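You operate a simulated robot arm through the tools that you are given. There is no shell and no other tool.

Carry out the task below with a simulated robot arm. There is one attempt and no reset: what you move stays moved.

## Task
Finish rolling the blue band, rack the full core and lay tag 56 on top of it.
Fine: brake to HELD and feed lever off before the core comes off; use the free peg of the core rack.

It is judged by the outcome, as a careful person would: the job done as asked, and still so three seconds after it is handed in. It fails if anything else is knocked over, pushed out of place, dropped, spilled or broken.

## Robot
A 7-joint arm with a two-finger parallel gripper, fixed in place. Base frame: the origin is on the floor under the middle of its stand, x ahead of it, y to its left, z up; the work surface is at about z = 0.78. Readings come in m, rad, newtons and seconds.
It reaches about 1.479 m from its shoulder. Its first joint turns from -2.897 to 2.897 rad. Payload 4.4 kg.
The tool frame sits at the grasp point between the pads (the TCP): z along the fingers, y along the line on which they close. The tips reach 0.023 m beyond it. The gripper opens to 0.094 m. The fingers are 0.038 m wide and 0.01 m thick; the gripper's body (0.054 by 0.096 m) begins 0.039 m behind the TCP.
Orientation is that of the tool frame in the base frame, as [roll, pitch, yaw] about the fixed x, y, z axes, in that order (R = Rz(yaw) Ry(pitch) Rx(roll)). With the fingers straight down and closing along the base's y, the tool's x points along the base's -x, its y along +y and its z along -z.

## Interface
- The arm moves only by the tool drive_tool. Its argument "series" is a list that holds one entry, the list of rows, each a list of 7 numbers: the shift along the tool's x, y, z in m, then the turn, a rotation vector about the tool's x, y, z in rad, then the opening in per cent of the stroke, from 0 (shut) to 100 (fully open). In form: [[[tx, ty, tz, wx, wy, wz, grip], ...]]. A call has 1 to 20 rows; each row shifts and turns the commanded pose from where the row before left it, along the tool's axes as they then stand. A row lasts 0.2 s, in which the tool goes at most 0.05 m and 0.15 rad; a call with a longer step from one row to the next is refused whole, and so is a gripper value outside its range. Where a pose cannot be reached the arm comes as near as it can. A force on the tool above 40 N (or 10 N above the force at the start of the call, whichever is more), or a blocked arm, ends the call early, and 0.2 s more pass. Each finger travels about 0.072 m/s and halts on what it meets, pressing with about 26 N; the grip force reading is that of the motor and also rises with nothing between the fingers. The clock runs only during rows and for 0.2 s after the last one: add rows that do not move to give the fingers time. It gives the time, the measured TCP pose, the force on the tool (base axes), the opening and the grip force at its end, in the units of the frame above (readings bear some noise), with the torque about the TCP (base axes, N m) and any sound that the robot's microphone picked up.
- Cameras (640 x 400 px; columns grow to the right, rows downward): "scene" is fixed at [0.3984, 0.6497, 1.5362]; the picture's right is [-0.89, -0.46, 0.00], its down [-0.29, 0.55, -0.78] and it looks along [0.36, -0.69, -0.62] (base axes); focal length 322 px, centre (320, 200). "wrist" rides on the gripper at [0.086, 0.016, -0.075] in the tool frame; the picture's right is [-0.18, 0.98, 0.00], its down [-0.58, -0.11, -0.81] and it looks along [-0.79, -0.15, 0.59] (tool axes); focal length 243 px, centre (320, 200). There is no depth. A picture from a camera that has moved, and an enlarged one, comes with that camera's place and axes in the base frame and with its lens.
- grab_frame(camera): a new picture of that camera. It takes no simulated time.
- close_up(camera, box): a new picture of the part [left, top, right, bottom] of that camera's present view, enlarged. It takes no simulated time.
- sign_off(): hands the job in; it is judged then, once.

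Nothing tells you positions but the pictures and the camera data. Unless the task says otherwise, let go and move clear before handing in.

The tools are called after "Request:" as a command line: name --argument value ..., lists and objects as JSON in quotes. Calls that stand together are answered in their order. drive_tool: Moves the arm, as the interface text tells. Its arguments: {"type":"object","properties":{"series":{"type":"array"}},"required":["series"]} The other tools are called the same way: grab_frame (camera) takes a picture; close_up (camera, box) takes an enlarged picture of a part of a camera's view; sign_off () hands the job in.

At the start:

```text
t: 0.0
eef_pos: [0.8581, -0.0509, 1.0929]
ee_rot: [-3.138, 0.001, 3.139]
contact_force: [-0.2, -0.1, 0.0]
ft_torque: [-0.02, 0.03, -0.01]
width: 0.0939
grip_force: 0.1
```

scene: 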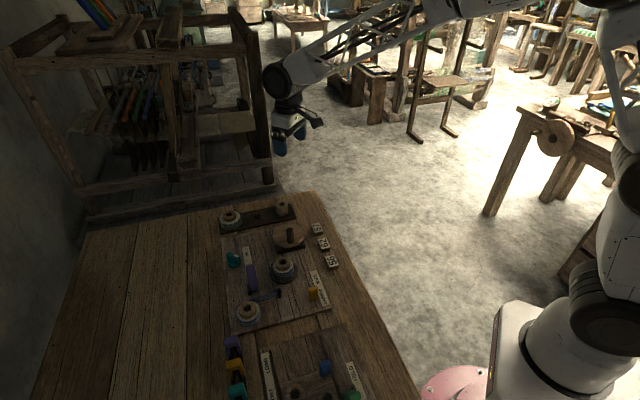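
wrist: 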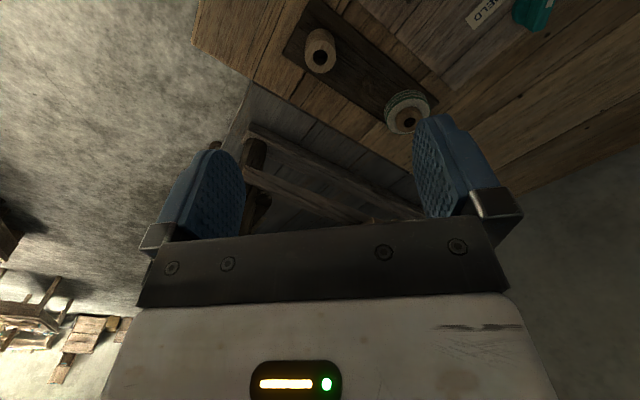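

I see a workbench with a rolling station, a rack and some tags on the left side of the scene view. I'll take enlarged pictures first to understand the mechanism before moving.

Request:
close_up --camera "scene" --box '[200, 190, 360, 290]'

Request:
close_up --camera "scene" --box '[200, 250, 400, 400]'

Request:
close_up --camera "scene" --box '[210, 235, 340, 335]'

Request:
close_up --camera "wrist" --box '[280, 0, 600, 200]'

```text
4.00 times, centred on (280, 240) of scene
camera zoom: at [0.3984, 0.6497, 1.5362], right [-0.89, -0.46, 0.0], down [-0.29, 0.55, -0.78], along [0.36, -0.69, -0.62], focal length 1289 px, centre (480, 40)
```

zoom: 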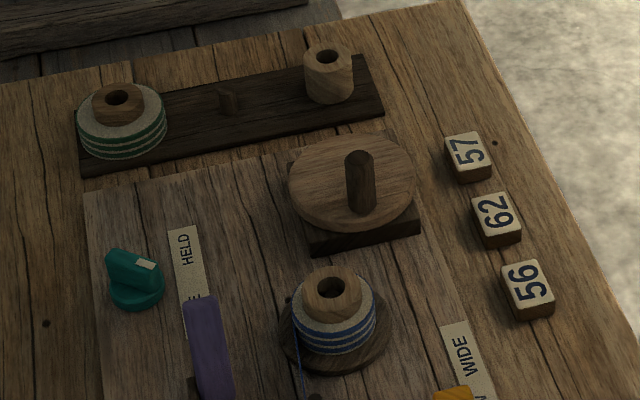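

```text
2.67 times, centred on (300, 325) of scene
camera zoom: at [0.3984, 0.6497, 1.5362], right [-0.89, -0.46, 0.0], down [-0.29, 0.55, -0.78], along [0.36, -0.69, -0.62], focal length 859 px, centre (373, -133)
```

zoom: 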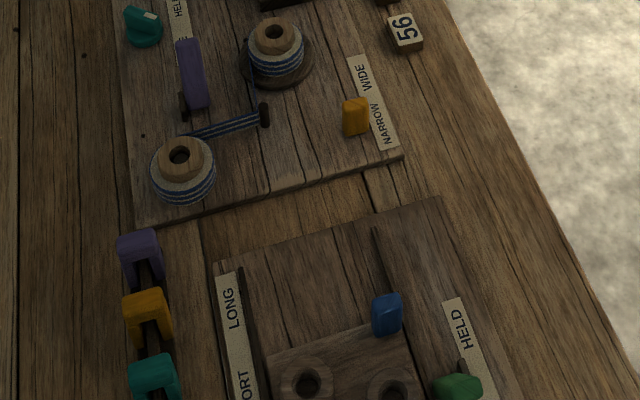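

```text
4.00 times, centred on (275, 285) of scene
camera zoom: at [0.3984, 0.6497, 1.5362], right [-0.89, -0.46, 0.0], down [-0.29, 0.55, -0.78], along [0.36, -0.69, -0.62], focal length 1289 px, centre (500, -140)
```

zoom: 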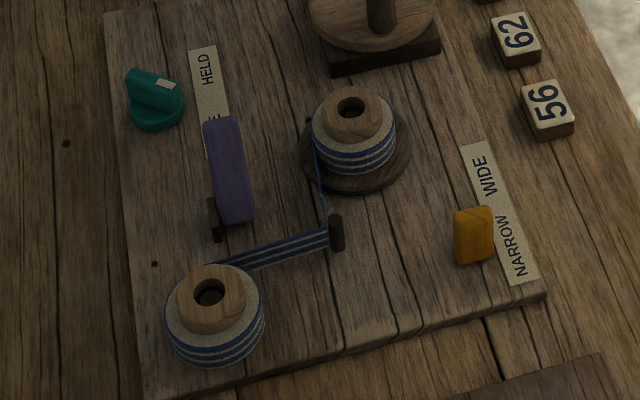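

```text
2.00 times, centred on (440, 100) of wrist
camera zoom: at [0.7717, -0.0338, 1.167], right [0.19, 0.98, 0.0], down [0.58, -0.11, 0.81], along [0.79, -0.15, -0.59], focal length 485 px, centre (80, 400)
```

zoom: 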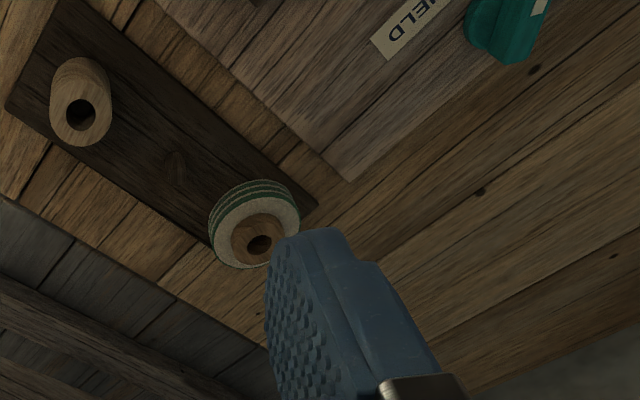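

I see a board with a feed spool, a guide pin, a take-up core with blue band, a crank wheel and several coloured controls, plus a second board closer to the camera. I need more detail on each control and its label.

Request:
close_up --camera "scene" --box '[220, 240, 280, 300]'

Request:
close_up --camera "scene" --box '[215, 320, 295, 400]'

Request:
close_up --camera "scene" --box '[260, 330, 380, 400]'

Request:
close_up --camera "scene" --box '[260, 210, 345, 275]'

Request:
close_up --camera "scene" --box '[260, 250, 340, 320]'

Request:
close_up --camera "scene" --box '[210, 195, 300, 245]'

```text
6.67 times, centred on (250, 270) of scene
camera zoom: at [0.3984, 0.6497, 1.5362], right [-0.89, -0.46, 0.0], down [-0.29, 0.55, -0.78], along [0.36, -0.69, -0.62], focal length 2148 px, centre (787, -267)
```

zoom: 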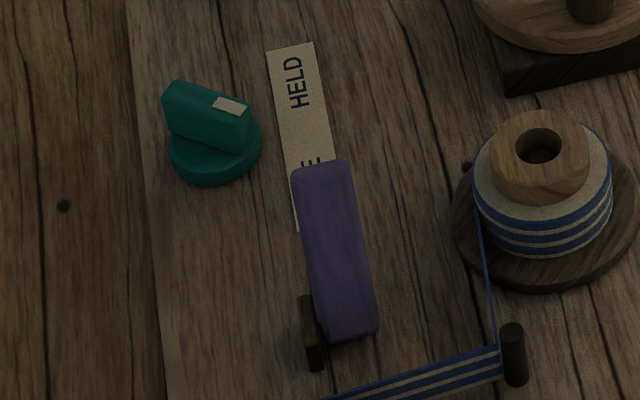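

```text
5.00 times, centred on (255, 360) of scene
camera zoom: at [0.3984, 0.6497, 1.5362], right [-0.89, -0.46, 0.0], down [-0.29, 0.55, -0.78], along [0.36, -0.69, -0.62], focal length 1611 px, centre (645, -600)
```

zoom: 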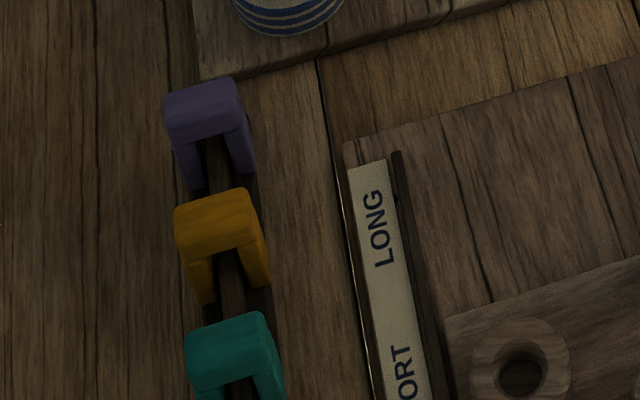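

```text
5.33 times, centred on (320, 365) of scene
camera zoom: at [0.3984, 0.6497, 1.5362], right [-0.89, -0.46, 0.0], down [-0.29, 0.55, -0.78], along [0.36, -0.69, -0.62], focal length 1719 px, centre (320, -680)
```

zoom: 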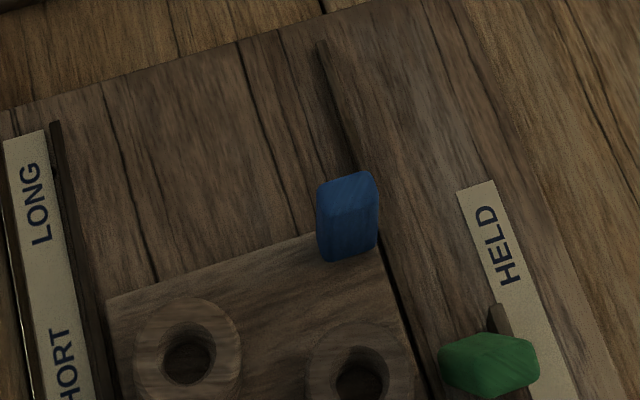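

```text
6.15 times, centred on (302, 242) of scene
camera zoom: at [0.3984, 0.6497, 1.5362], right [-0.89, -0.46, 0.0], down [-0.29, 0.55, -0.78], along [0.36, -0.69, -0.62], focal length 1983 px, centre (428, -62)
```

zoom: 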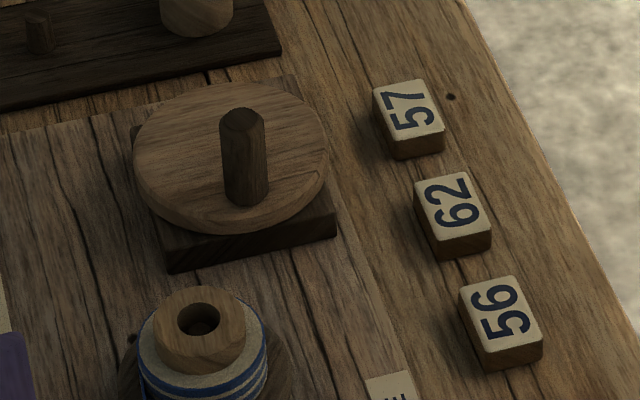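

```text
5.71 times, centred on (300, 285) of scene
camera zoom: at [0.3984, 0.6497, 1.5362], right [-0.89, -0.46, 0.0], down [-0.29, 0.55, -0.78], along [0.36, -0.69, -0.62], focal length 1841 px, centre (434, -286)
```

zoom: 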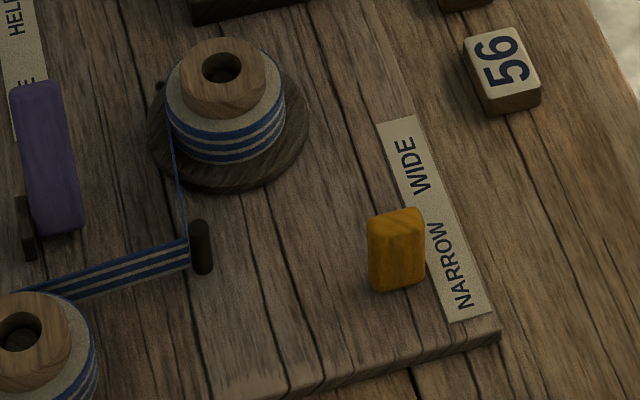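

```text
7.11 times, centred on (255, 220) of scene
camera zoom: at [0.3984, 0.6497, 1.5362], right [-0.89, -0.46, 0.0], down [-0.29, 0.55, -0.78], along [0.36, -0.69, -0.62], focal length 2291 px, centre (782, 58)
```

zoom: 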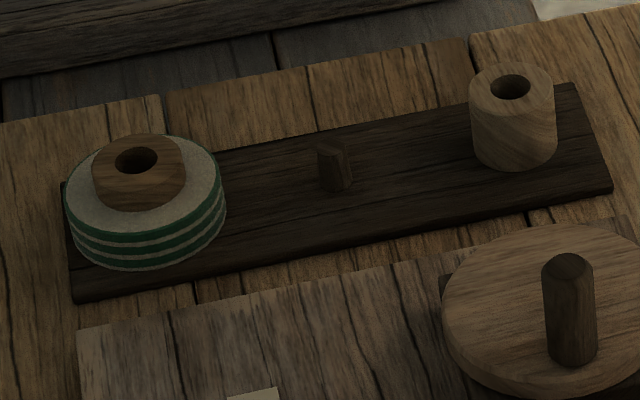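

The crank, take-up core and spool sit on a board turned about 45° in the base frame, centred near (0.79, 0.20), with the core rack beyond it around (0.97, 0.02). Next I move the wrist camera above and behind that board to read the controls, staying high.

Request:
drive_tool --series '[[[0.0376, 0.0262, -0.012, 0, 0, 0, 100], [0.0376, 0.0262, -0.012, 0, 0, 0, 100], [0.0376, 0.0262, -0.012, 0, 0, 0, 100], [0.0376, 0.0262, -0.012, 0, 0, 0, 100], [0.0376, 0.0262, -0.012, 0, 0, 0, 100], [0, 0, 0, 0, 0, -0.131, 100], [0, 0, 0, 0, 0, -0.131, 100], [0, 0, 0, 0, 0, -0.131, 100], [0, 0, 0, 0, 0, -0.131, 100], [0, 0, 0, 0, 0, -0.131, 100], [0, 0, 0, 0, 0, -0.131, 100], [0, 0, 0, 0, 0, 0, 100]]]'

Request:
grab_frame --camera "wrist"

Request:
grab_frame --camera "scene"

```text
t: 2.6
eef_pos: [0.6707, 0.0814, 1.1528]
ee_rot: [-3.14, -0.001, -2.354]
contact_force: [-0.1, 0.6, 1.0]
ft_torque: [0.01, 0.01, -0.04]
width: 0.094
grip_force: 0.1
```

```text
taken
camera wrist: at [0.5975, 0.0315, 1.2268], right [-0.57, 0.82, 0.0], down [0.49, 0.34, 0.81], along [0.67, 0.46, -0.59], focal length 243 px, centre (320, 200)
```

wrist: 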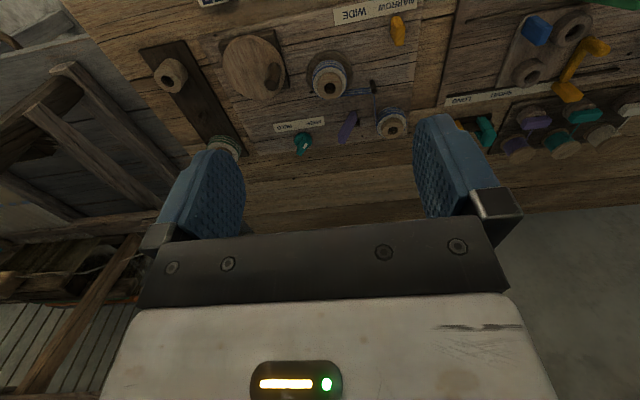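

```text
taken
```

scene: 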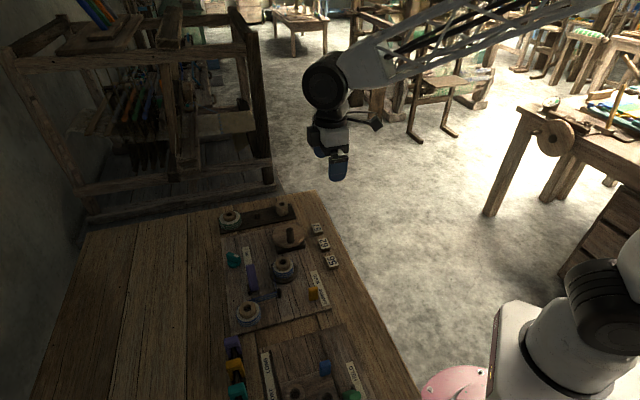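

The wrist camera now sees the whole board (upside down). I enlarge parts to read labels and the lever positions.

Request:
close_up --camera "wrist" --box '[210, 80, 420, 210]'

Request:
close_up --camera "wrist" --box '[260, 100, 360, 160]'

Request:
close_up --camera "wrist" --box '[280, 0, 440, 100]'

Request:
close_up --camera "wrist" --box '[430, 0, 640, 160]'

Request:
close_up --camera "wrist" --box '[140, 0, 300, 150]'

```text
3.05 times, centred on (315, 145) of wrist
camera zoom: at [0.5975, 0.0315, 1.2268], right [-0.57, 0.82, 0.0], down [0.49, 0.34, 0.81], along [0.67, 0.46, -0.59], focal length 739 px, centre (335, 368)
```

zoom: 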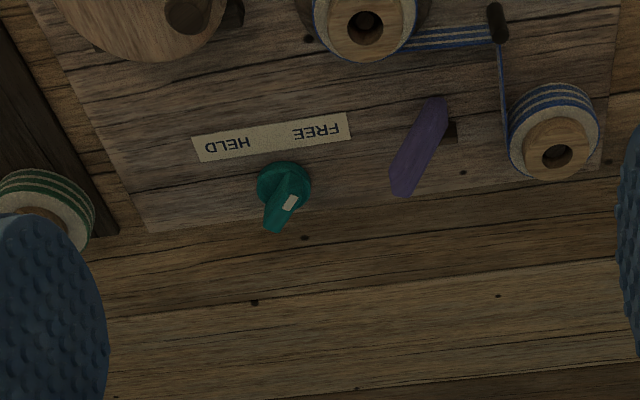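

```text
6.40 times, centred on (310, 130) of wrist
camera zoom: at [0.5975, 0.0315, 1.2268], right [-0.57, 0.82, 0.0], down [0.49, 0.34, 0.81], along [0.67, 0.46, -0.59], focal length 1553 px, centre (384, 648)
```

zoom: 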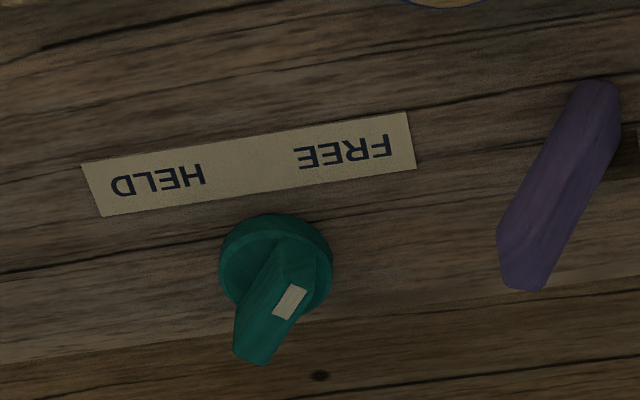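

```text
4.00 times, centred on (360, 50) of wrist
camera zoom: at [0.5975, 0.0315, 1.2268], right [-0.57, 0.82, 0.0], down [0.49, 0.34, 0.81], along [0.67, 0.46, -0.59], focal length 970 px, centre (160, 800)
```

zoom: 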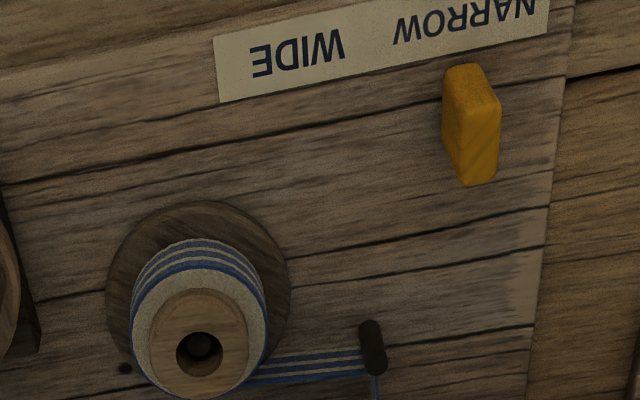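

```text
2.50 times, centred on (535, 80) of wrist
camera zoom: at [0.5975, 0.0315, 1.2268], right [-0.57, 0.82, 0.0], down [0.49, 0.34, 0.81], along [0.67, 0.46, -0.59], focal length 606 px, centre (-218, 500)
```

zoom: 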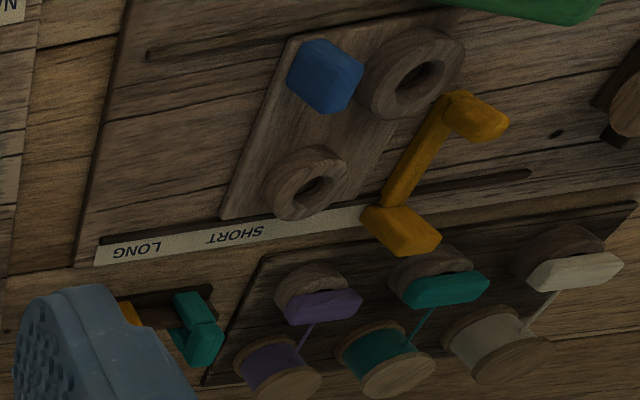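

```text
2.67 times, centred on (220, 75) of wrist
camera zoom: at [0.5975, 0.0315, 1.2268], right [-0.57, 0.82, 0.0], down [0.49, 0.34, 0.81], along [0.67, 0.46, -0.59], focal length 647 px, centre (587, 533)
```

zoom: 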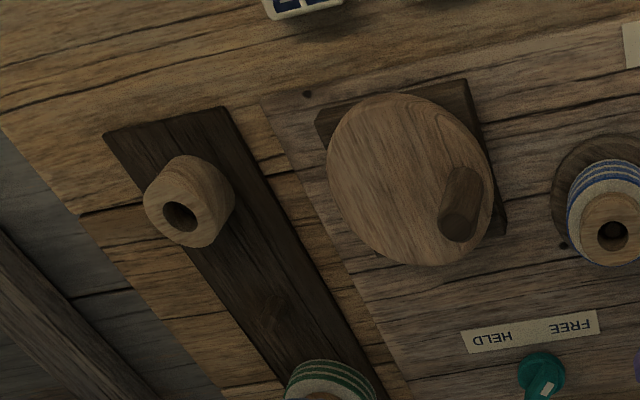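

The teal knob with the white mark points to FREE beside its HELD/FREE label, so I take it as the brake. The purple piece looks like a tilting lever near (0.81, 0.25). I'll bring the wrist camera closer to see the purple lever, spool and core properly.

Request:
drive_tool --series '[[[-0.03, 0.02, 0.03, 0, 0, 0, 100], [-0.03, 0.02, 0.03, 0, 0, 0, 100], [-0.03, 0.02, 0.03, 0, 0, 0, 100], [-0.01, 0.01, 0.03, 0, 0, 0, 100], [0, 0, 0.02, 0, 0, 0, 100], [0, 0, 0, 0, 0, 0, 100]]]'

Request:
grab_frame --camera "wrist"

Request:
close_up --camera "wrist" --box '[220, 0, 420, 125]'

```text
t: 4.0
eef_pos: [0.6914, 0.1999, 1.0119]
ee_rot: [-3.14, -0.001, -2.356]
contact_force: [-0.1, 0.6, -0.2]
ft_torque: [-0.01, 0.02, 0.03]
width: 0.094
grip_force: 0.0
```

```text
taken
camera wrist: at [0.6183, 0.1508, 1.0862], right [-0.56, 0.83, 0.0], down [0.49, 0.34, 0.81], along [0.67, 0.45, -0.59], focal length 243 px, centre (320, 200)
```

wrist: 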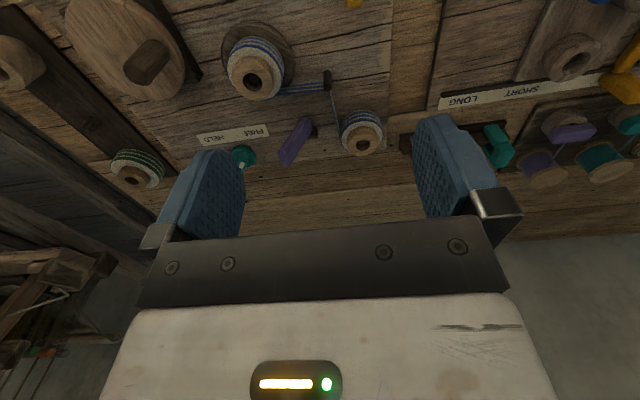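

```text
3.20 times, centred on (320, 62) of wrist
camera zoom: at [0.6183, 0.1508, 1.0862], right [-0.56, 0.83, 0.0], down [0.49, 0.34, 0.81], along [0.67, 0.45, -0.59], focal length 776 px, centre (320, 640)
```

zoom: 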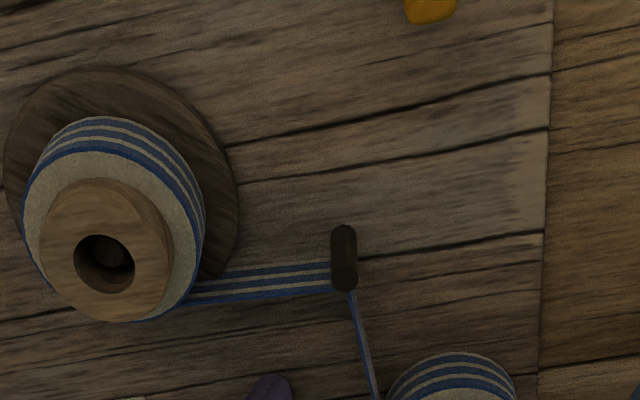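

The core on the dark turntable has band running from the guide pin and the other spool. I zoom on the purple lever and the feed spool.

Request:
close_up --camera "wrist" --box '[250, 90, 410, 190]'

Request:
close_up --camera "wrist" --box '[380, 80, 640, 220]'

Request:
close_up --camera "wrist" --box '[0, 0, 240, 190]'

```text
4.00 times, centred on (330, 140) of wrist
camera zoom: at [0.6183, 0.1508, 1.0862], right [-0.56, 0.83, 0.0], down [0.49, 0.34, 0.81], along [0.67, 0.45, -0.59], focal length 970 px, centre (280, 440)
```

zoom: 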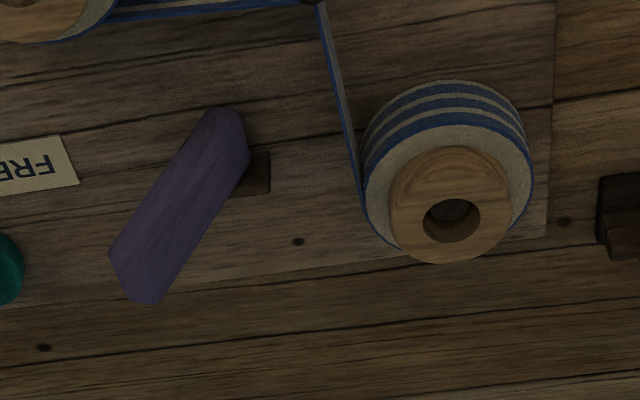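

```text
2.46 times, centred on (510, 150) of wrist
camera zoom: at [0.6183, 0.1508, 1.0862], right [-0.56, 0.83, 0.0], down [0.49, 0.34, 0.81], along [0.67, 0.45, -0.59], focal length 597 px, centre (-148, 323)
```

zoom: 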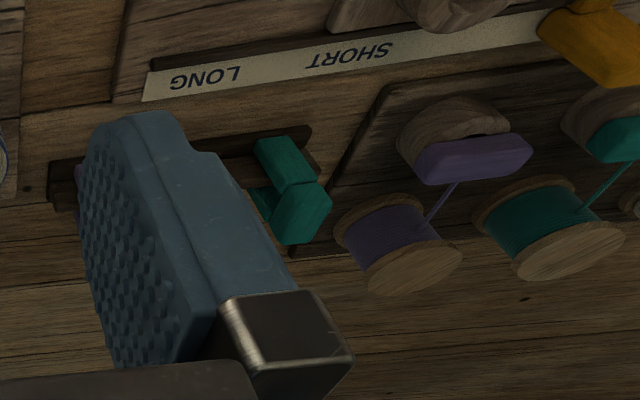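

```text
2.11 times, centred on (120, 95) of wrist
camera zoom: at [0.6183, 0.1508, 1.0862], right [-0.56, 0.83, 0.0], down [0.49, 0.34, 0.81], along [0.67, 0.45, -0.59], focal length 511 px, centre (741, 421)
```

zoom: 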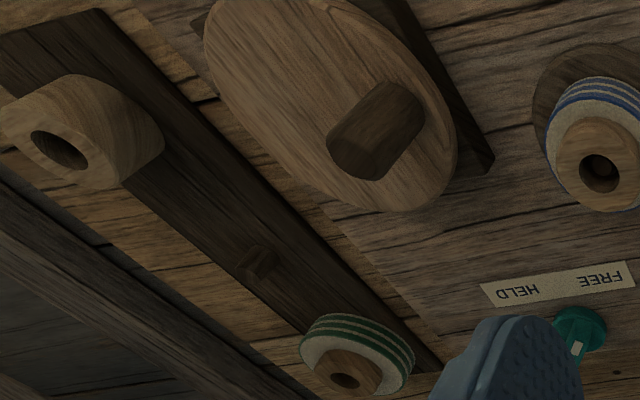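

The purple lever stands tilted toward the HELD side on a small bracket, and the band runs onto the core on its far side, so the core winds clockwise seen from above. I'll go above the crank handle (about (0.797, 0.078), top ≈ 0.88) with the fingers set tangentially to the crank circle, and check it with the wrist camera.

Request:
drive_tool --series '[[[0.0029, -0.0402, 0, 0, 0, 0, 100], [0.0029, -0.0402, 0, 0, 0, 0, 100], [0.0029, -0.0402, 0, 0, 0, 0, 100], [0.0029, -0.0402, 0, 0, 0, 0, 100], [0, 0, 0, 0, 0, -0.1309, 70], [0, 0, 0, 0, 0, -0.1309, 60], [0, 0, 0, 0, 0, -0.1309, 60], [0, 0, 0, 0, 0, -0.1309, 60], [0, 0, 0, 0, 0, -0.1309, 60], [0, 0, 0, 0, 0, -0.1309, 60], [0, 0, 0, 0, 0, -0.1309, 60], [0, 0, 0, 0, 0, -0.1309, 60], [0, 0, 0, 0, 0, -0.1309, 60], [0, 0, 0, 0, 0, -0.1309, 60], [0, 0, 0, 0, 0, -0.1309, 60], [0, 0, 0, 0, 0, -0.1309, 60], [0, 0, 0, 0, 0, 0, 60]]]'

Request:
grab_frame --camera "wrist"

Request:
grab_frame --camera "scene"

```text
t: 7.6
eef_pos: [0.7972, 0.0777, 1.0117]
ee_rot: [3.141, -0.002, -0.784]
contact_force: [-0.1, 0.3, 1.2]
ft_torque: [0.02, 0.01, 0.04]
width: 0.0561
grip_force: 0.0
```

```text
taken
camera wrist: at [0.8469, 0.0063, 1.0872], right [-0.82, -0.57, 0.0], down [-0.34, 0.49, 0.8], along [-0.46, 0.66, -0.59], focal length 243 px, centre (320, 200)
```

wrist: 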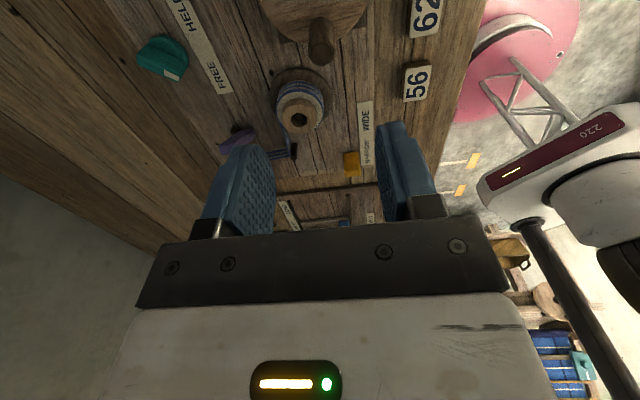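

```text
taken
```

scene: 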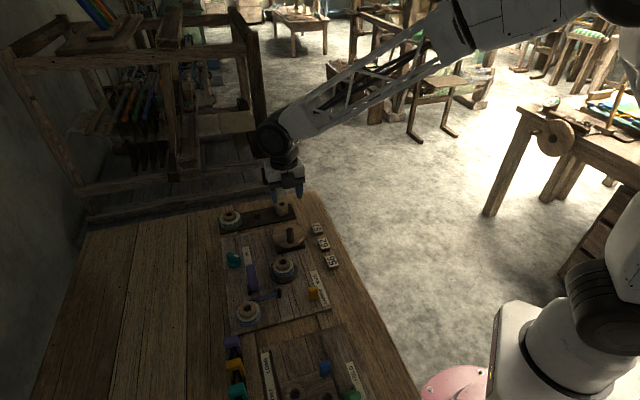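

The handle lies on the picture's centre column, so the tool is nearly above it. I zoom to refine its location.

Request:
close_up --camera "wrist" --box '[240, 0, 400, 100]'

Request:
close_up --camera "wrist" --box '[130, 0, 310, 180]'

Request:
close_up --camera "scene" --box '[260, 210, 330, 255]'

```text
4.00 times, centred on (320, 50) of wrist
camera zoom: at [0.8469, 0.0063, 1.0872], right [-0.82, -0.57, 0.0], down [-0.34, 0.49, 0.8], along [-0.46, 0.66, -0.59], focal length 970 px, centre (320, 800)
```

zoom: 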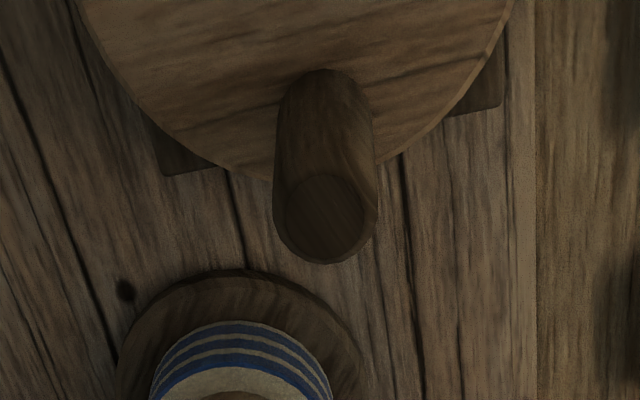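

```text
2.22 times, centred on (220, 90) of wrist
camera zoom: at [0.8469, 0.0063, 1.0872], right [-0.82, -0.57, 0.0], down [-0.34, 0.49, 0.8], along [-0.46, 0.66, -0.59], focal length 539 px, centre (542, 444)
```

zoom: 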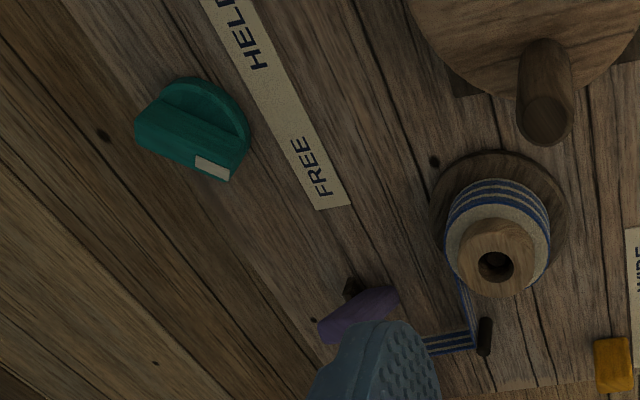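

```text
8.89 times, centred on (295, 232) of scene
camera zoom: at [0.3984, 0.6497, 1.5362], right [-0.89, -0.46, 0.0], down [-0.29, 0.55, -0.78], along [0.36, -0.69, -0.62], focal length 2864 px, centre (542, -89)
```

zoom: 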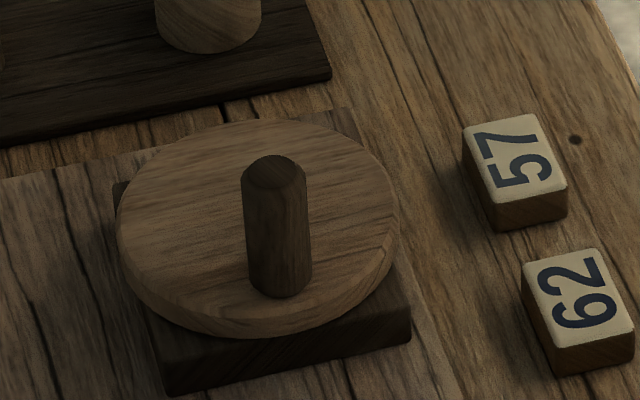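

The handle top is right under the tool (top z ≈ 0.88, disc top ≈ 0.83, crank radius ≈ 0.032 about centre ≈ (0.819, 0.056)). I lower over the handle and close the fingers loosely around it to cage it.

Request:
drive_tool --series '[[[0, 0, 0.04, 0, 0, 0, 60], [0, 0, 0.04, 0, 0, 0, 60], [0, 0, 0.04, 0, 0, 0, 60], [0, 0, 0.0335, 0, 0, 0, 60], [0, 0, 0, 0, 0, 0, 60], [0, 0, 0, 0, 0, 0, 27], [0, 0, 0, 0, 0, 0, 27], [0, 0, 0, 0, 0, 0, 27]]]'

Request:
grab_frame --camera "wrist"

Request:
close_up --camera "scene" --box '[200, 190, 360, 290]'

```text
t: 9.4
eef_pos: [0.7988, 0.0776, 0.8595]
ee_rot: [-3.14, -0.003, -0.785]
contact_force: [0.1, -0.5, -0.9]
ft_torque: [0.0, 0.03, -0.03]
width: 0.0254
grip_force: 0.1
```

```text
taken
camera wrist: at [0.8482, 0.0065, 0.9336], right [-0.83, -0.56, 0.0], down [-0.34, 0.49, 0.8], along [-0.45, 0.66, -0.59], focal length 243 px, centre (320, 200)
```

wrist: 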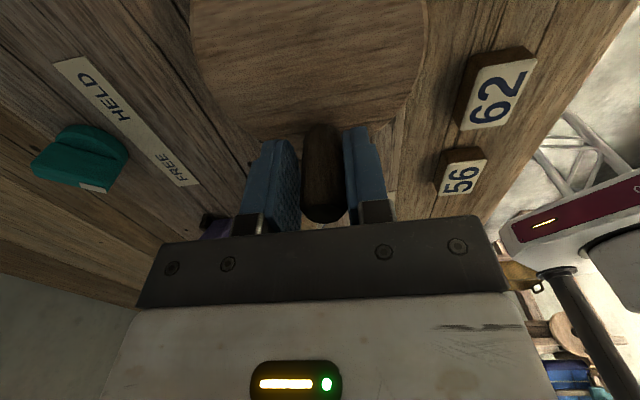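

```text
4.00 times, centred on (280, 240) of scene
camera zoom: at [0.3984, 0.6497, 1.5362], right [-0.89, -0.46, 0.0], down [-0.29, 0.55, -0.78], along [0.36, -0.69, -0.62], focal length 1289 px, centre (480, 40)
```

zoom: 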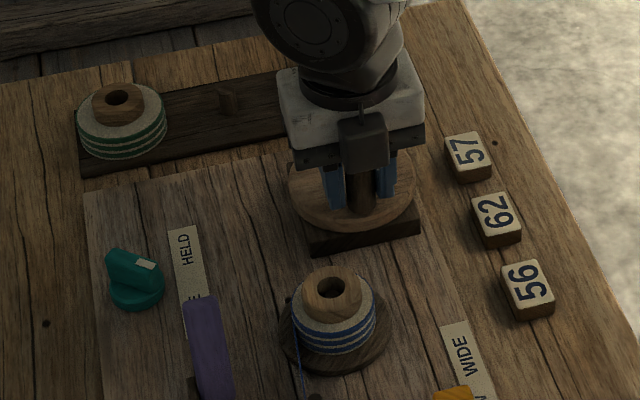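

The handle is caged between the pads. I turn the crank clockwise by about 1.2 rad with the tool turning along, then check what moved.

Request:
drive_tool --series '[[[0.00023, -0.00383, 0, 0, 0, 0.12, 27], [0.00023, -0.00383, 0, 0, 0, 0.12, 27], [0.00023, -0.00383, 0, 0, 0, 0.12, 27], [0.00023, -0.00383, 0, 0, 0, 0.12, 27], [0.00023, -0.00383, 0, 0, 0, 0.12, 27], [0.00023, -0.00383, 0, 0, 0, 0.12, 27], [0.00023, -0.00383, 0, 0, 0, 0.12, 27], [0.00023, -0.00383, 0, 0, 0, 0.12, 27], [0.00023, -0.00383, 0, 0, 0, 0.12, 27], [0.00023, -0.00383, 0, 0, 0, 0.12, 27]]]'

Request:
grab_frame --camera "wrist"

Request:
close_up --camera "scene" --box '[200, 190, 360, 290]'

Request:
close_up --camera "scene" --box '[220, 240, 320, 330]'

```text
t: 11.6
eef_pos: [0.8335, 0.0857, 0.8585]
ee_rot: [-3.139, -0.002, -1.987]
contact_force: [0.3, -0.6, 0.4]
ft_torque: [-0.02, 0.01, -0.03]
width: 0.0254
grip_force: 0.6
```

```text
taken
camera wrist: at [0.7829, 0.0132, 0.9332], right [-0.82, 0.57, 0.0], down [0.33, 0.49, 0.81], along [0.46, 0.66, -0.59], focal length 243 px, centre (320, 200)
```

wrist: 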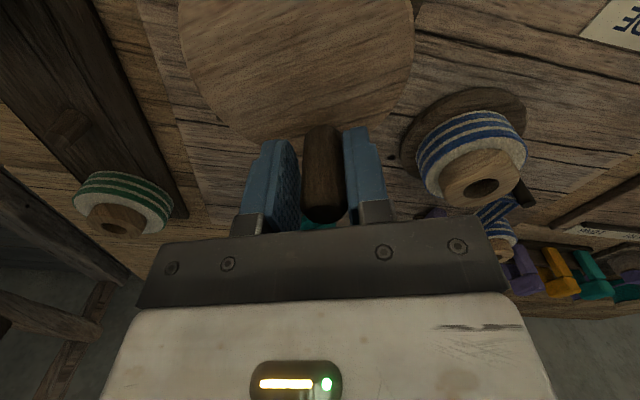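

```text
4.00 times, centred on (280, 240) of scene
camera zoom: at [0.3984, 0.6497, 1.5362], right [-0.89, -0.46, 0.0], down [-0.29, 0.55, -0.78], along [0.36, -0.69, -0.62], focal length 1289 px, centre (480, 40)
```

zoom: 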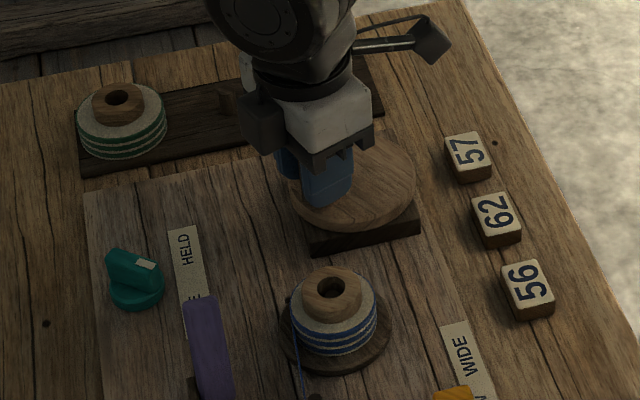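

```text
4.44 times, centred on (270, 285) of scene
camera zoom: at [0.3984, 0.6497, 1.5362], right [-0.89, -0.46, 0.0], down [-0.29, 0.55, -0.78], along [0.36, -0.69, -0.62], focal length 1432 px, centre (542, -178)
```

zoom: 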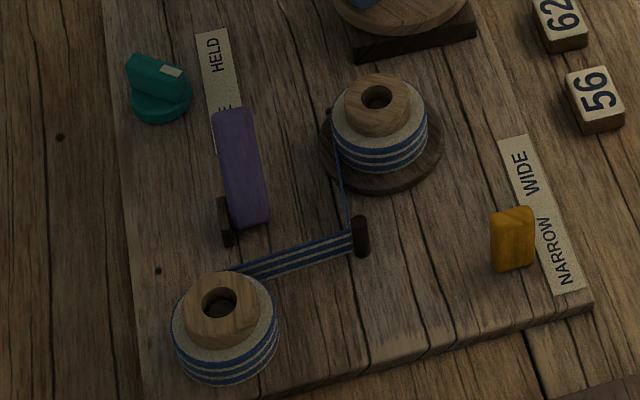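

The crank turned freely with low force, and the core winding looks slightly bigger and the feed spool slightly smaller, so clockwise winds the band on. I continue clockwise by 2.4 rad.

Request:
drive_tool --series '[[[0.00023, -0.00383, 0, 0, 0, 0.12, 27], [0.00023, -0.00383, 0, 0, 0, 0.12, 27], [0.00023, -0.00383, 0, 0, 0, 0.12, 27], [0.00023, -0.00383, 0, 0, 0, 0.12, 27], [0.00023, -0.00383, 0, 0, 0, 0.12, 27], [0.00023, -0.00383, 0, 0, 0, 0.12, 27], [0.00023, -0.00383, 0, 0, 0, 0.12, 27], [0.00023, -0.00383, 0, 0, 0, 0.12, 27], [0.00023, -0.00383, 0, 0, 0, 0.12, 27], [0.00023, -0.00383, 0, 0, 0, 0.12, 27], [0.00023, -0.00383, 0, 0, 0, 0.12, 27], [0.00023, -0.00383, 0, 0, 0, 0.12, 27], [0.00023, -0.00383, 0, 0, 0, 0.12, 27], [0.00023, -0.00383, 0, 0, 0, 0.12, 27], [0.00023, -0.00383, 0, 0, 0, 0.12, 27], [0.00023, -0.00383, 0, 0, 0, 0.12, 27], [0.00023, -0.00383, 0, 0, 0, 0.12, 27], [0.00023, -0.00383, 0, 0, 0, 0.12, 27], [0.00023, -0.00383, 0, 0, 0, 0.12, 27], [0.00023, -0.00383, 0, 0, 0, 0.12, 27]]]'

Request:
grab_frame --camera "wrist"

Request:
close_up --camera "scene" --box '[220, 240, 320, 330]'

Request:
close_up --camera "scene" --box '[200, 190, 360, 290]'

```text
t: 15.8
eef_pos: [0.8296, 0.0265, 0.8599]
ee_rot: [3.138, 0.002, 1.894]
contact_force: [0.8, 0.4, 0.8]
ft_torque: [0.0, 0.01, 0.0]
width: 0.0257
grip_force: 0.4
```

```text
taken
camera wrist: at [0.8172, 0.1147, 0.9336], right [0.99, 0.14, 0.0], down [0.08, -0.58, 0.81], along [0.11, -0.8, -0.59], focal length 243 px, centre (320, 200)
```

wrist: 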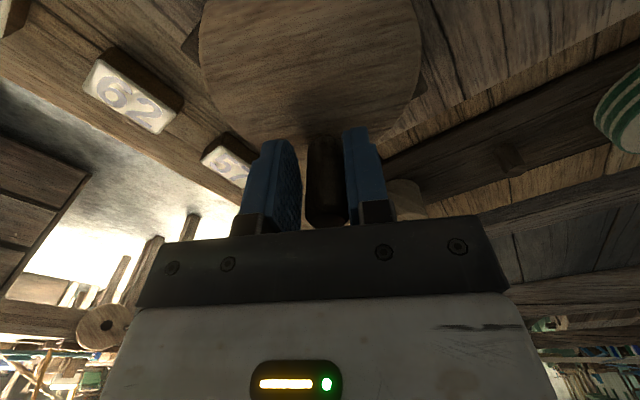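

```text
4.44 times, centred on (270, 285) of scene
camera zoom: at [0.3984, 0.6497, 1.5362], right [-0.89, -0.46, 0.0], down [-0.29, 0.55, -0.78], along [0.36, -0.69, -0.62], focal length 1432 px, centre (542, -178)
```

zoom: 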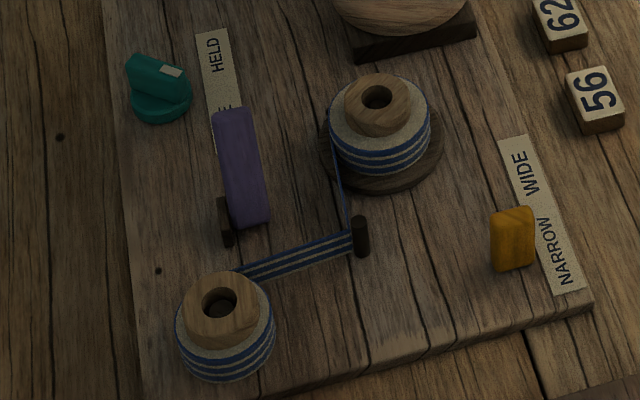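

```text
4.00 times, centred on (280, 240) of scene
camera zoom: at [0.3984, 0.6497, 1.5362], right [-0.89, -0.46, 0.0], down [-0.29, 0.55, -0.78], along [0.36, -0.69, -0.62], focal length 1289 px, centre (480, 40)
```

zoom: 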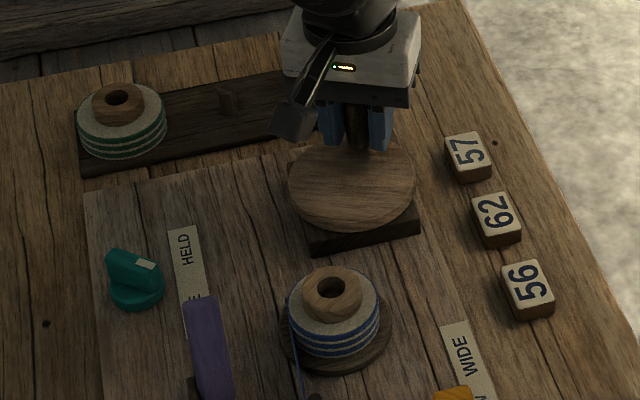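

Winding works: the core has grown and the feed spool has shrunk after about 3.6 rad. The wrist is nearing the end of its turn, so I open, lift clear of the handle, turn the tool back by 180° and re-cage the handle.

Request:
drive_tool --series '[[[0, 0, 0, 0, 0, 0, 50], [0, 0, 0, 0, 0, 0, 50], [0, 0, -0.03, 0, 0, 0, 50], [0, 0, -0.03, 0, 0, 0, 50], [0, 0, 0, 0, 0, -0.1428, 50], [0, 0, 0, 0, 0, -0.1428, 50], [0, 0, 0, 0, 0, -0.1428, 50], [0, 0, 0, 0, 0, -0.1428, 50], [0, 0, 0, 0, 0, -0.1428, 50], [0, 0, 0, 0, 0, -0.1428, 50], [0, 0, 0, 0, 0, -0.1428, 50], [0, 0, 0, 0, 0, -0.1428, 50], [0, 0, 0, 0, 0, -0.1428, 50], [0, 0, 0, 0, 0, -0.1428, 50], [0, 0, 0, 0, 0, -0.1428, 50], [0, 0, 0, 0, 0, -0.1428, 50], [0, 0, 0, 0, 0, -0.1428, 50], [0, 0, 0, 0, 0, -0.1428, 50], [0, 0, 0, 0, 0, -0.1428, 50], [0, 0, 0, 0, 0, -0.1428, 50]]]'

Request:
drive_tool --series '[[[0, 0, 0, 0, 0, -0.1428, 50], [0, 0, 0, 0, 0, -0.1428, 50], [0, 0, 0, 0, 0, -0.1428, 50], [0, 0, 0, 0, 0, -0.1428, 50], [0, 0, 0, 0, 0, -0.1428, 50], [0, 0, 0, 0, 0, -0.1428, 50], [0, 0, 0, 0, 0, 0, 50]]]'

Request:
grab_frame --camera "wrist"

```text
t: 20.0
eef_pos: [0.8299, 0.026, 0.9186]
ee_rot: [-3.139, 0.0, -2.102]
contact_force: [0.5, -0.5, 0.7]
ft_torque: [-0.02, 0.04, -0.04]
width: 0.0471
grip_force: 0.1
```

```text
t: 21.6
eef_pos: [0.8307, 0.0266, 0.9182]
ee_rot: [-3.139, 0.0, -1.246]
contact_force: [-0.2, 0.1, 0.2]
ft_torque: [0.01, 0.01, -0.03]
width: 0.0469
grip_force: 0.0
```

```text
taken
camera wrist: at [0.8429, -0.0599, 0.9935], right [-0.99, -0.14, 0.0], down [-0.08, 0.59, 0.81], along [-0.11, 0.8, -0.59], focal length 243 px, centre (320, 200)
```

wrist: 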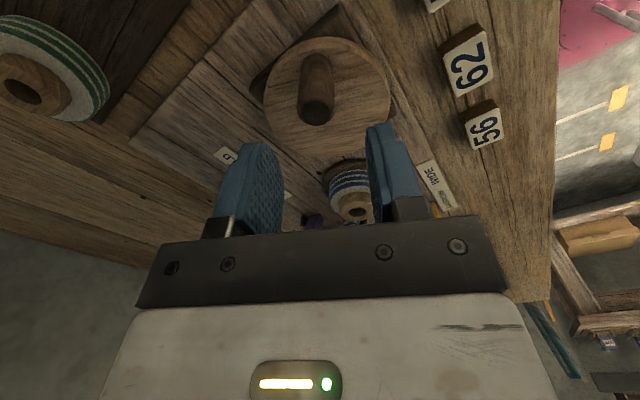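

The tool is turned back and lifted; the handle seems slightly displaced in view. I zoom in to locate it before lowering.

Request:
close_up --camera "wrist" --box '[240, 20, 400, 150]'

Request:
close_up --camera "scene" --box '[250, 190, 350, 260]'

```text
3.08 times, centred on (320, 85) of wrist
camera zoom: at [0.8429, -0.0599, 0.9935], right [-0.99, -0.14, 0.0], down [-0.08, 0.59, 0.81], along [-0.11, 0.8, -0.59], focal length 746 px, centre (320, 554)
```

zoom: 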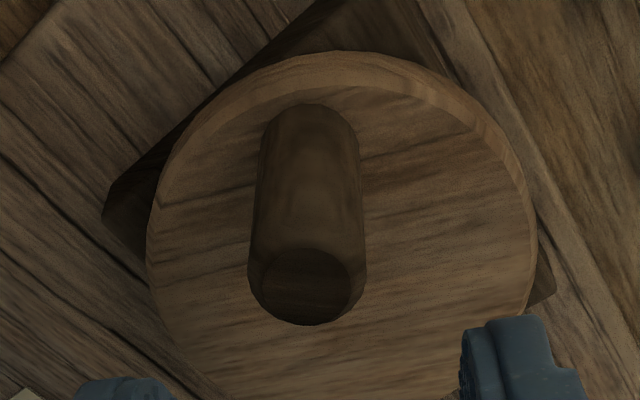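

```text
5.71 times, centred on (300, 225) of scene
camera zoom: at [0.3984, 0.6497, 1.5362], right [-0.89, -0.46, 0.0], down [-0.29, 0.55, -0.78], along [0.36, -0.69, -0.62], focal length 1841 px, centre (434, 57)
```

zoom: 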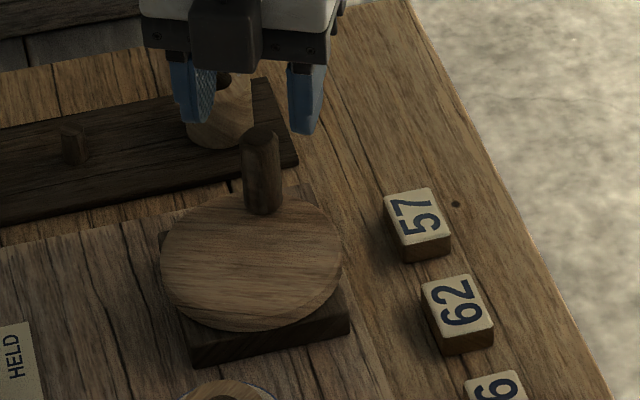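

The handle is actually at about (0.837, 0.015), giving a crank centre ≈ (0.824, 0.0515) and radius ≈ 0.0385. I correct sideways, lower over the handle and re-cage it.

Request:
drive_tool --series '[[[0.0128, -0.0023, 0, 0, 0, 0, 50], [0, 0, 0.0295, 0, 0, 0, 50], [0, 0, 0.0295, 0, 0, 0, 50], [0, 0, 0, 0, 0, 0, 50], [0, 0, 0, 0, 0, 0, 27], [0, 0, 0, 0, 0, 0, 27]]]'

Request:
grab_frame --camera "wrist"

```text
t: 23.0
eef_pos: [0.8353, 0.0146, 0.8593]
ee_rot: [-3.139, -0.001, -1.246]
contact_force: [-0.2, -0.7, -0.5]
ft_torque: [-0.02, 0.03, -0.02]
width: 0.0251
grip_force: 0.0
```

```text
taken
camera wrist: at [0.8468, -0.0722, 0.9336], right [-0.99, -0.14, 0.0], down [-0.08, 0.59, 0.81], along [-0.11, 0.8, -0.59], focal length 243 px, centre (320, 200)
```

wrist: 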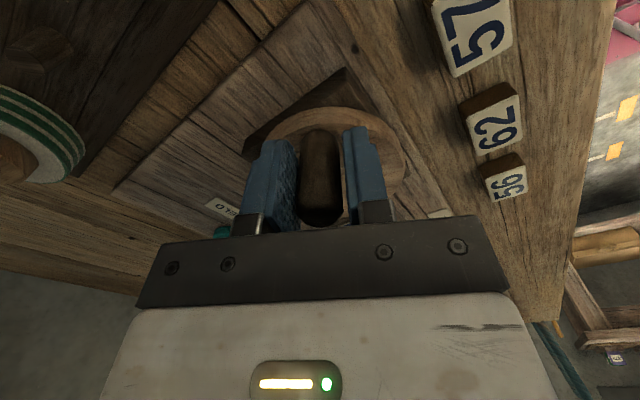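

The handle is caged again between the pads. I turn clockwise another 2.4 rad with the corrected radius.

Request:
drive_tool --series '[[[-0.00028, 0.00461, 0, 0, 0, 0.12, 27], [-0.00028, 0.00461, 0, 0, 0, 0.12, 27], [-0.00028, 0.00461, 0, 0, 0, 0.12, 27], [-0.00028, 0.00461, 0, 0, 0, 0.12, 27], [-0.00028, 0.00461, 0, 0, 0, 0.12, 27], [-0.00028, 0.00461, 0, 0, 0, 0.12, 27], [-0.00028, 0.00461, 0, 0, 0, 0.12, 27], [-0.00028, 0.00461, 0, 0, 0, 0.12, 27], [-0.00028, 0.00461, 0, 0, 0, 0.12, 27], [-0.00028, 0.00461, 0, 0, 0, 0.12, 27], [-0.00028, 0.00461, 0, 0, 0, 0.12, 27], [-0.00028, 0.00461, 0, 0, 0, 0.12, 27], [-0.00028, 0.00461, 0, 0, 0, 0.12, 27], [-0.00028, 0.00461, 0, 0, 0, 0.12, 27], [-0.00028, 0.00461, 0, 0, 0, 0.12, 27], [-0.00028, 0.00461, 0, 0, 0, 0.12, 27], [-0.00028, 0.00461, 0, 0, 0, 0.12, 27], [-0.00028, 0.00461, 0, 0, 0, 0.12, 27], [-0.00028, 0.00461, 0, 0, 0, 0.12, 27], [-0.00028, 0.00461, 0, 0, 0, 0.12, 27]]]'

Request:
grab_frame --camera "wrist"

Request:
close_up --camera "scene" --box '[220, 240, 320, 330]'

```text
t: 27.2
eef_pos: [0.7914, 0.0721, 0.8595]
ee_rot: [3.141, 0.002, 2.633]
contact_force: [-0.1, -1.3, -0.3]
ft_torque: [-0.01, -0.01, -0.03]
width: 0.0253
grip_force: 0.3
```

```text
taken
camera wrist: at [0.7236, 0.1283, 0.9338], right [0.64, 0.77, 0.0], down [0.45, -0.38, 0.81], along [0.62, -0.52, -0.59], focal length 243 px, centre (320, 200)
```

wrist: 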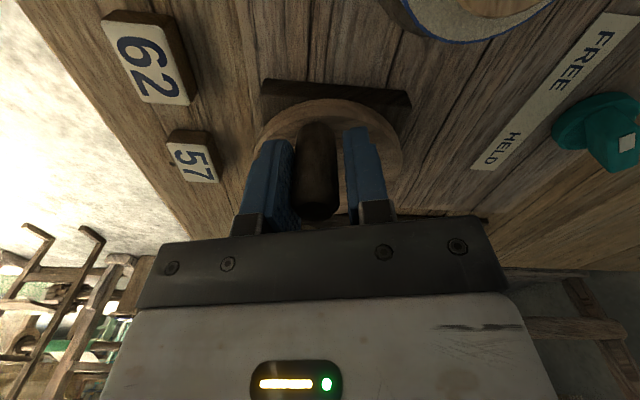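

```text
4.44 times, centred on (270, 285) of scene
camera zoom: at [0.3984, 0.6497, 1.5362], right [-0.89, -0.46, 0.0], down [-0.29, 0.55, -0.78], along [0.36, -0.69, -0.62], focal length 1432 px, centre (542, -178)
```

zoom: 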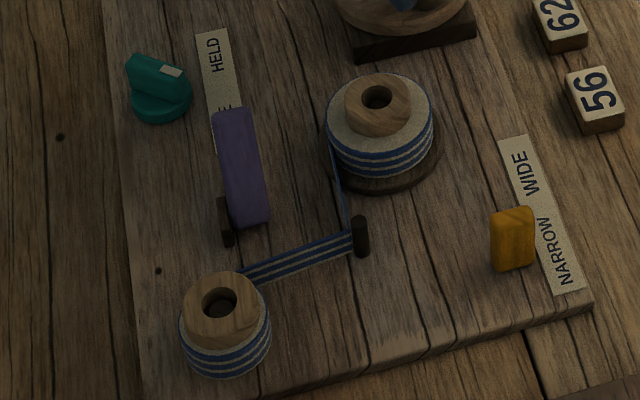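

The core keeps growing and the feed spool shrinking (about 6 rad so far). I finish this stroke, then release, lift and turn back 180°.

Request:
drive_tool --series '[[[-0.00028, 0.00461, 0, 0, 0, 0.12, 27], [-0.00028, 0.00461, 0, 0, 0, 0.12, 27], [-0.00028, 0.00461, 0, 0, 0, 0.12, 27], [-0.00028, 0.00461, 0, 0, 0, 0.12, 27], [-0.00028, 0.00461, 0, 0, 0, 0.12, 27], [-0.00028, 0.00461, 0, 0, 0, 0.12, 27], [0, 0, 0, 0, 0, 0, 50], [0, 0, 0, 0, 0, 0, 50], [0, 0, -0.03, 0, 0, 0, 50], [0, 0, -0.03, 0, 0, 0, 50], [0, 0, 0, 0, 0, -0.1428, 50], [0, 0, 0, 0, 0, -0.1428, 50], [0, 0, 0, 0, 0, -0.1428, 50], [0, 0, 0, 0, 0, -0.1428, 50], [0, 0, 0, 0, 0, -0.1428, 50], [0, 0, 0, 0, 0, -0.1428, 50], [0, 0, 0, 0, 0, -0.1428, 50], [0, 0, 0, 0, 0, -0.1428, 50], [0, 0, 0, 0, 0, -0.1428, 50], [0, 0, 0, 0, 0, -0.1428, 50]]]'

Request:
drive_tool --series '[[[0, 0, 0, 0, 0, -0.1428, 50], [0, 0, 0, 0, 0, -0.1428, 50], [0, 0, 0, 0, 0, -0.1428, 50], [0, 0, 0, 0, 0, -0.1428, 50], [0, 0, 0, 0, 0, -0.1428, 50], [0, 0, 0, 0, 0, -0.1428, 50], [0, 0, 0, 0, 0, -0.1428, 50], [0, 0, 0, 0, 0, -0.1428, 50], [0, 0, 0, 0, 0, -0.1428, 50], [0, 0, 0, 0, 0, -0.1428, 50], [0, 0, 0, 0, 0, -0.1428, 50], [0, 0, 0, 0, 0, -0.1428, 50], [0, 0, 0, 0, 0, 0, 50]]]'

Request:
grab_frame --camera "wrist"

Request:
close_up --camera "scene" --box '[220, 190, 350, 320]'

```text
t: 31.4
eef_pos: [0.8113, 0.0868, 0.9191]
ee_rot: [-3.142, 0.002, -2.939]
contact_force: [0.7, 0.2, -0.4]
ft_torque: [0.02, 0.0, 0.02]
width: 0.0473
grip_force: 0.0
```

```text
t: 34.2
eef_pos: [0.8113, 0.0885, 0.9199]
ee_rot: [-3.142, 0.0, -1.228]
contact_force: [-0.2, -0.3, 0.0]
ft_torque: [0.04, -0.01, 0.02]
width: 0.0467
grip_force: 0.2
```

```text
taken
camera wrist: at [0.826, 0.0021, 0.9941], right [-0.99, -0.16, 0.0], down [-0.1, 0.59, 0.81], along [-0.13, 0.8, -0.59], focal length 243 px, centre (320, 200)
```

wrist: 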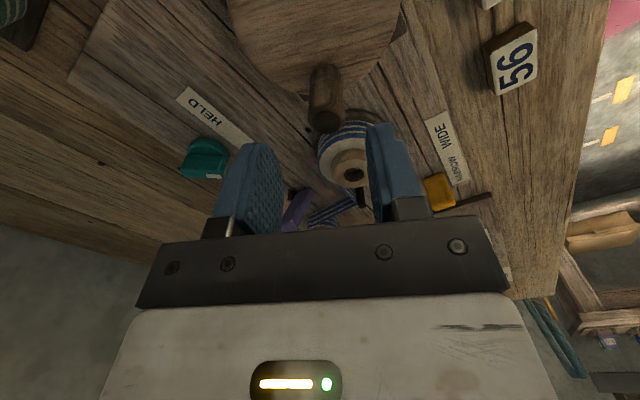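

```text
3.08 times, centred on (285, 255) of scene
camera zoom: at [0.3984, 0.6497, 1.5362], right [-0.89, -0.46, 0.0], down [-0.29, 0.55, -0.78], along [0.36, -0.69, -0.62], focal length 992 px, centre (428, 31)
```

zoom: 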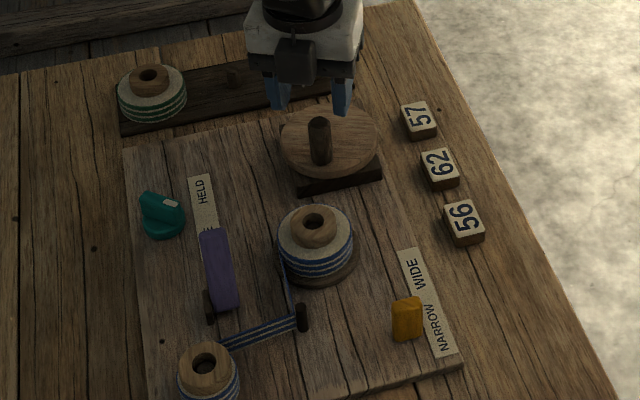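

The handle now appears just below the tool near (0.811, 0.088). I zoom to confirm before lowering.

Request:
close_up --camera "wrist" --box '[240, 40, 400, 170]'

```text
3.08 times, centred on (320, 105) of wrist
camera zoom: at [0.826, 0.0021, 0.9941], right [-0.99, -0.16, 0.0], down [-0.1, 0.59, 0.81], along [-0.13, 0.8, -0.59], focal length 746 px, centre (320, 492)
```

zoom: 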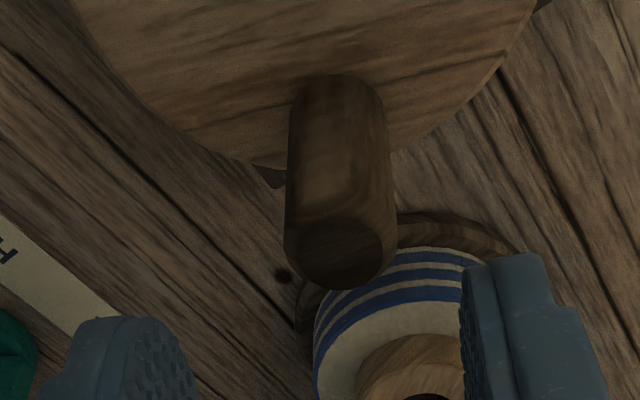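

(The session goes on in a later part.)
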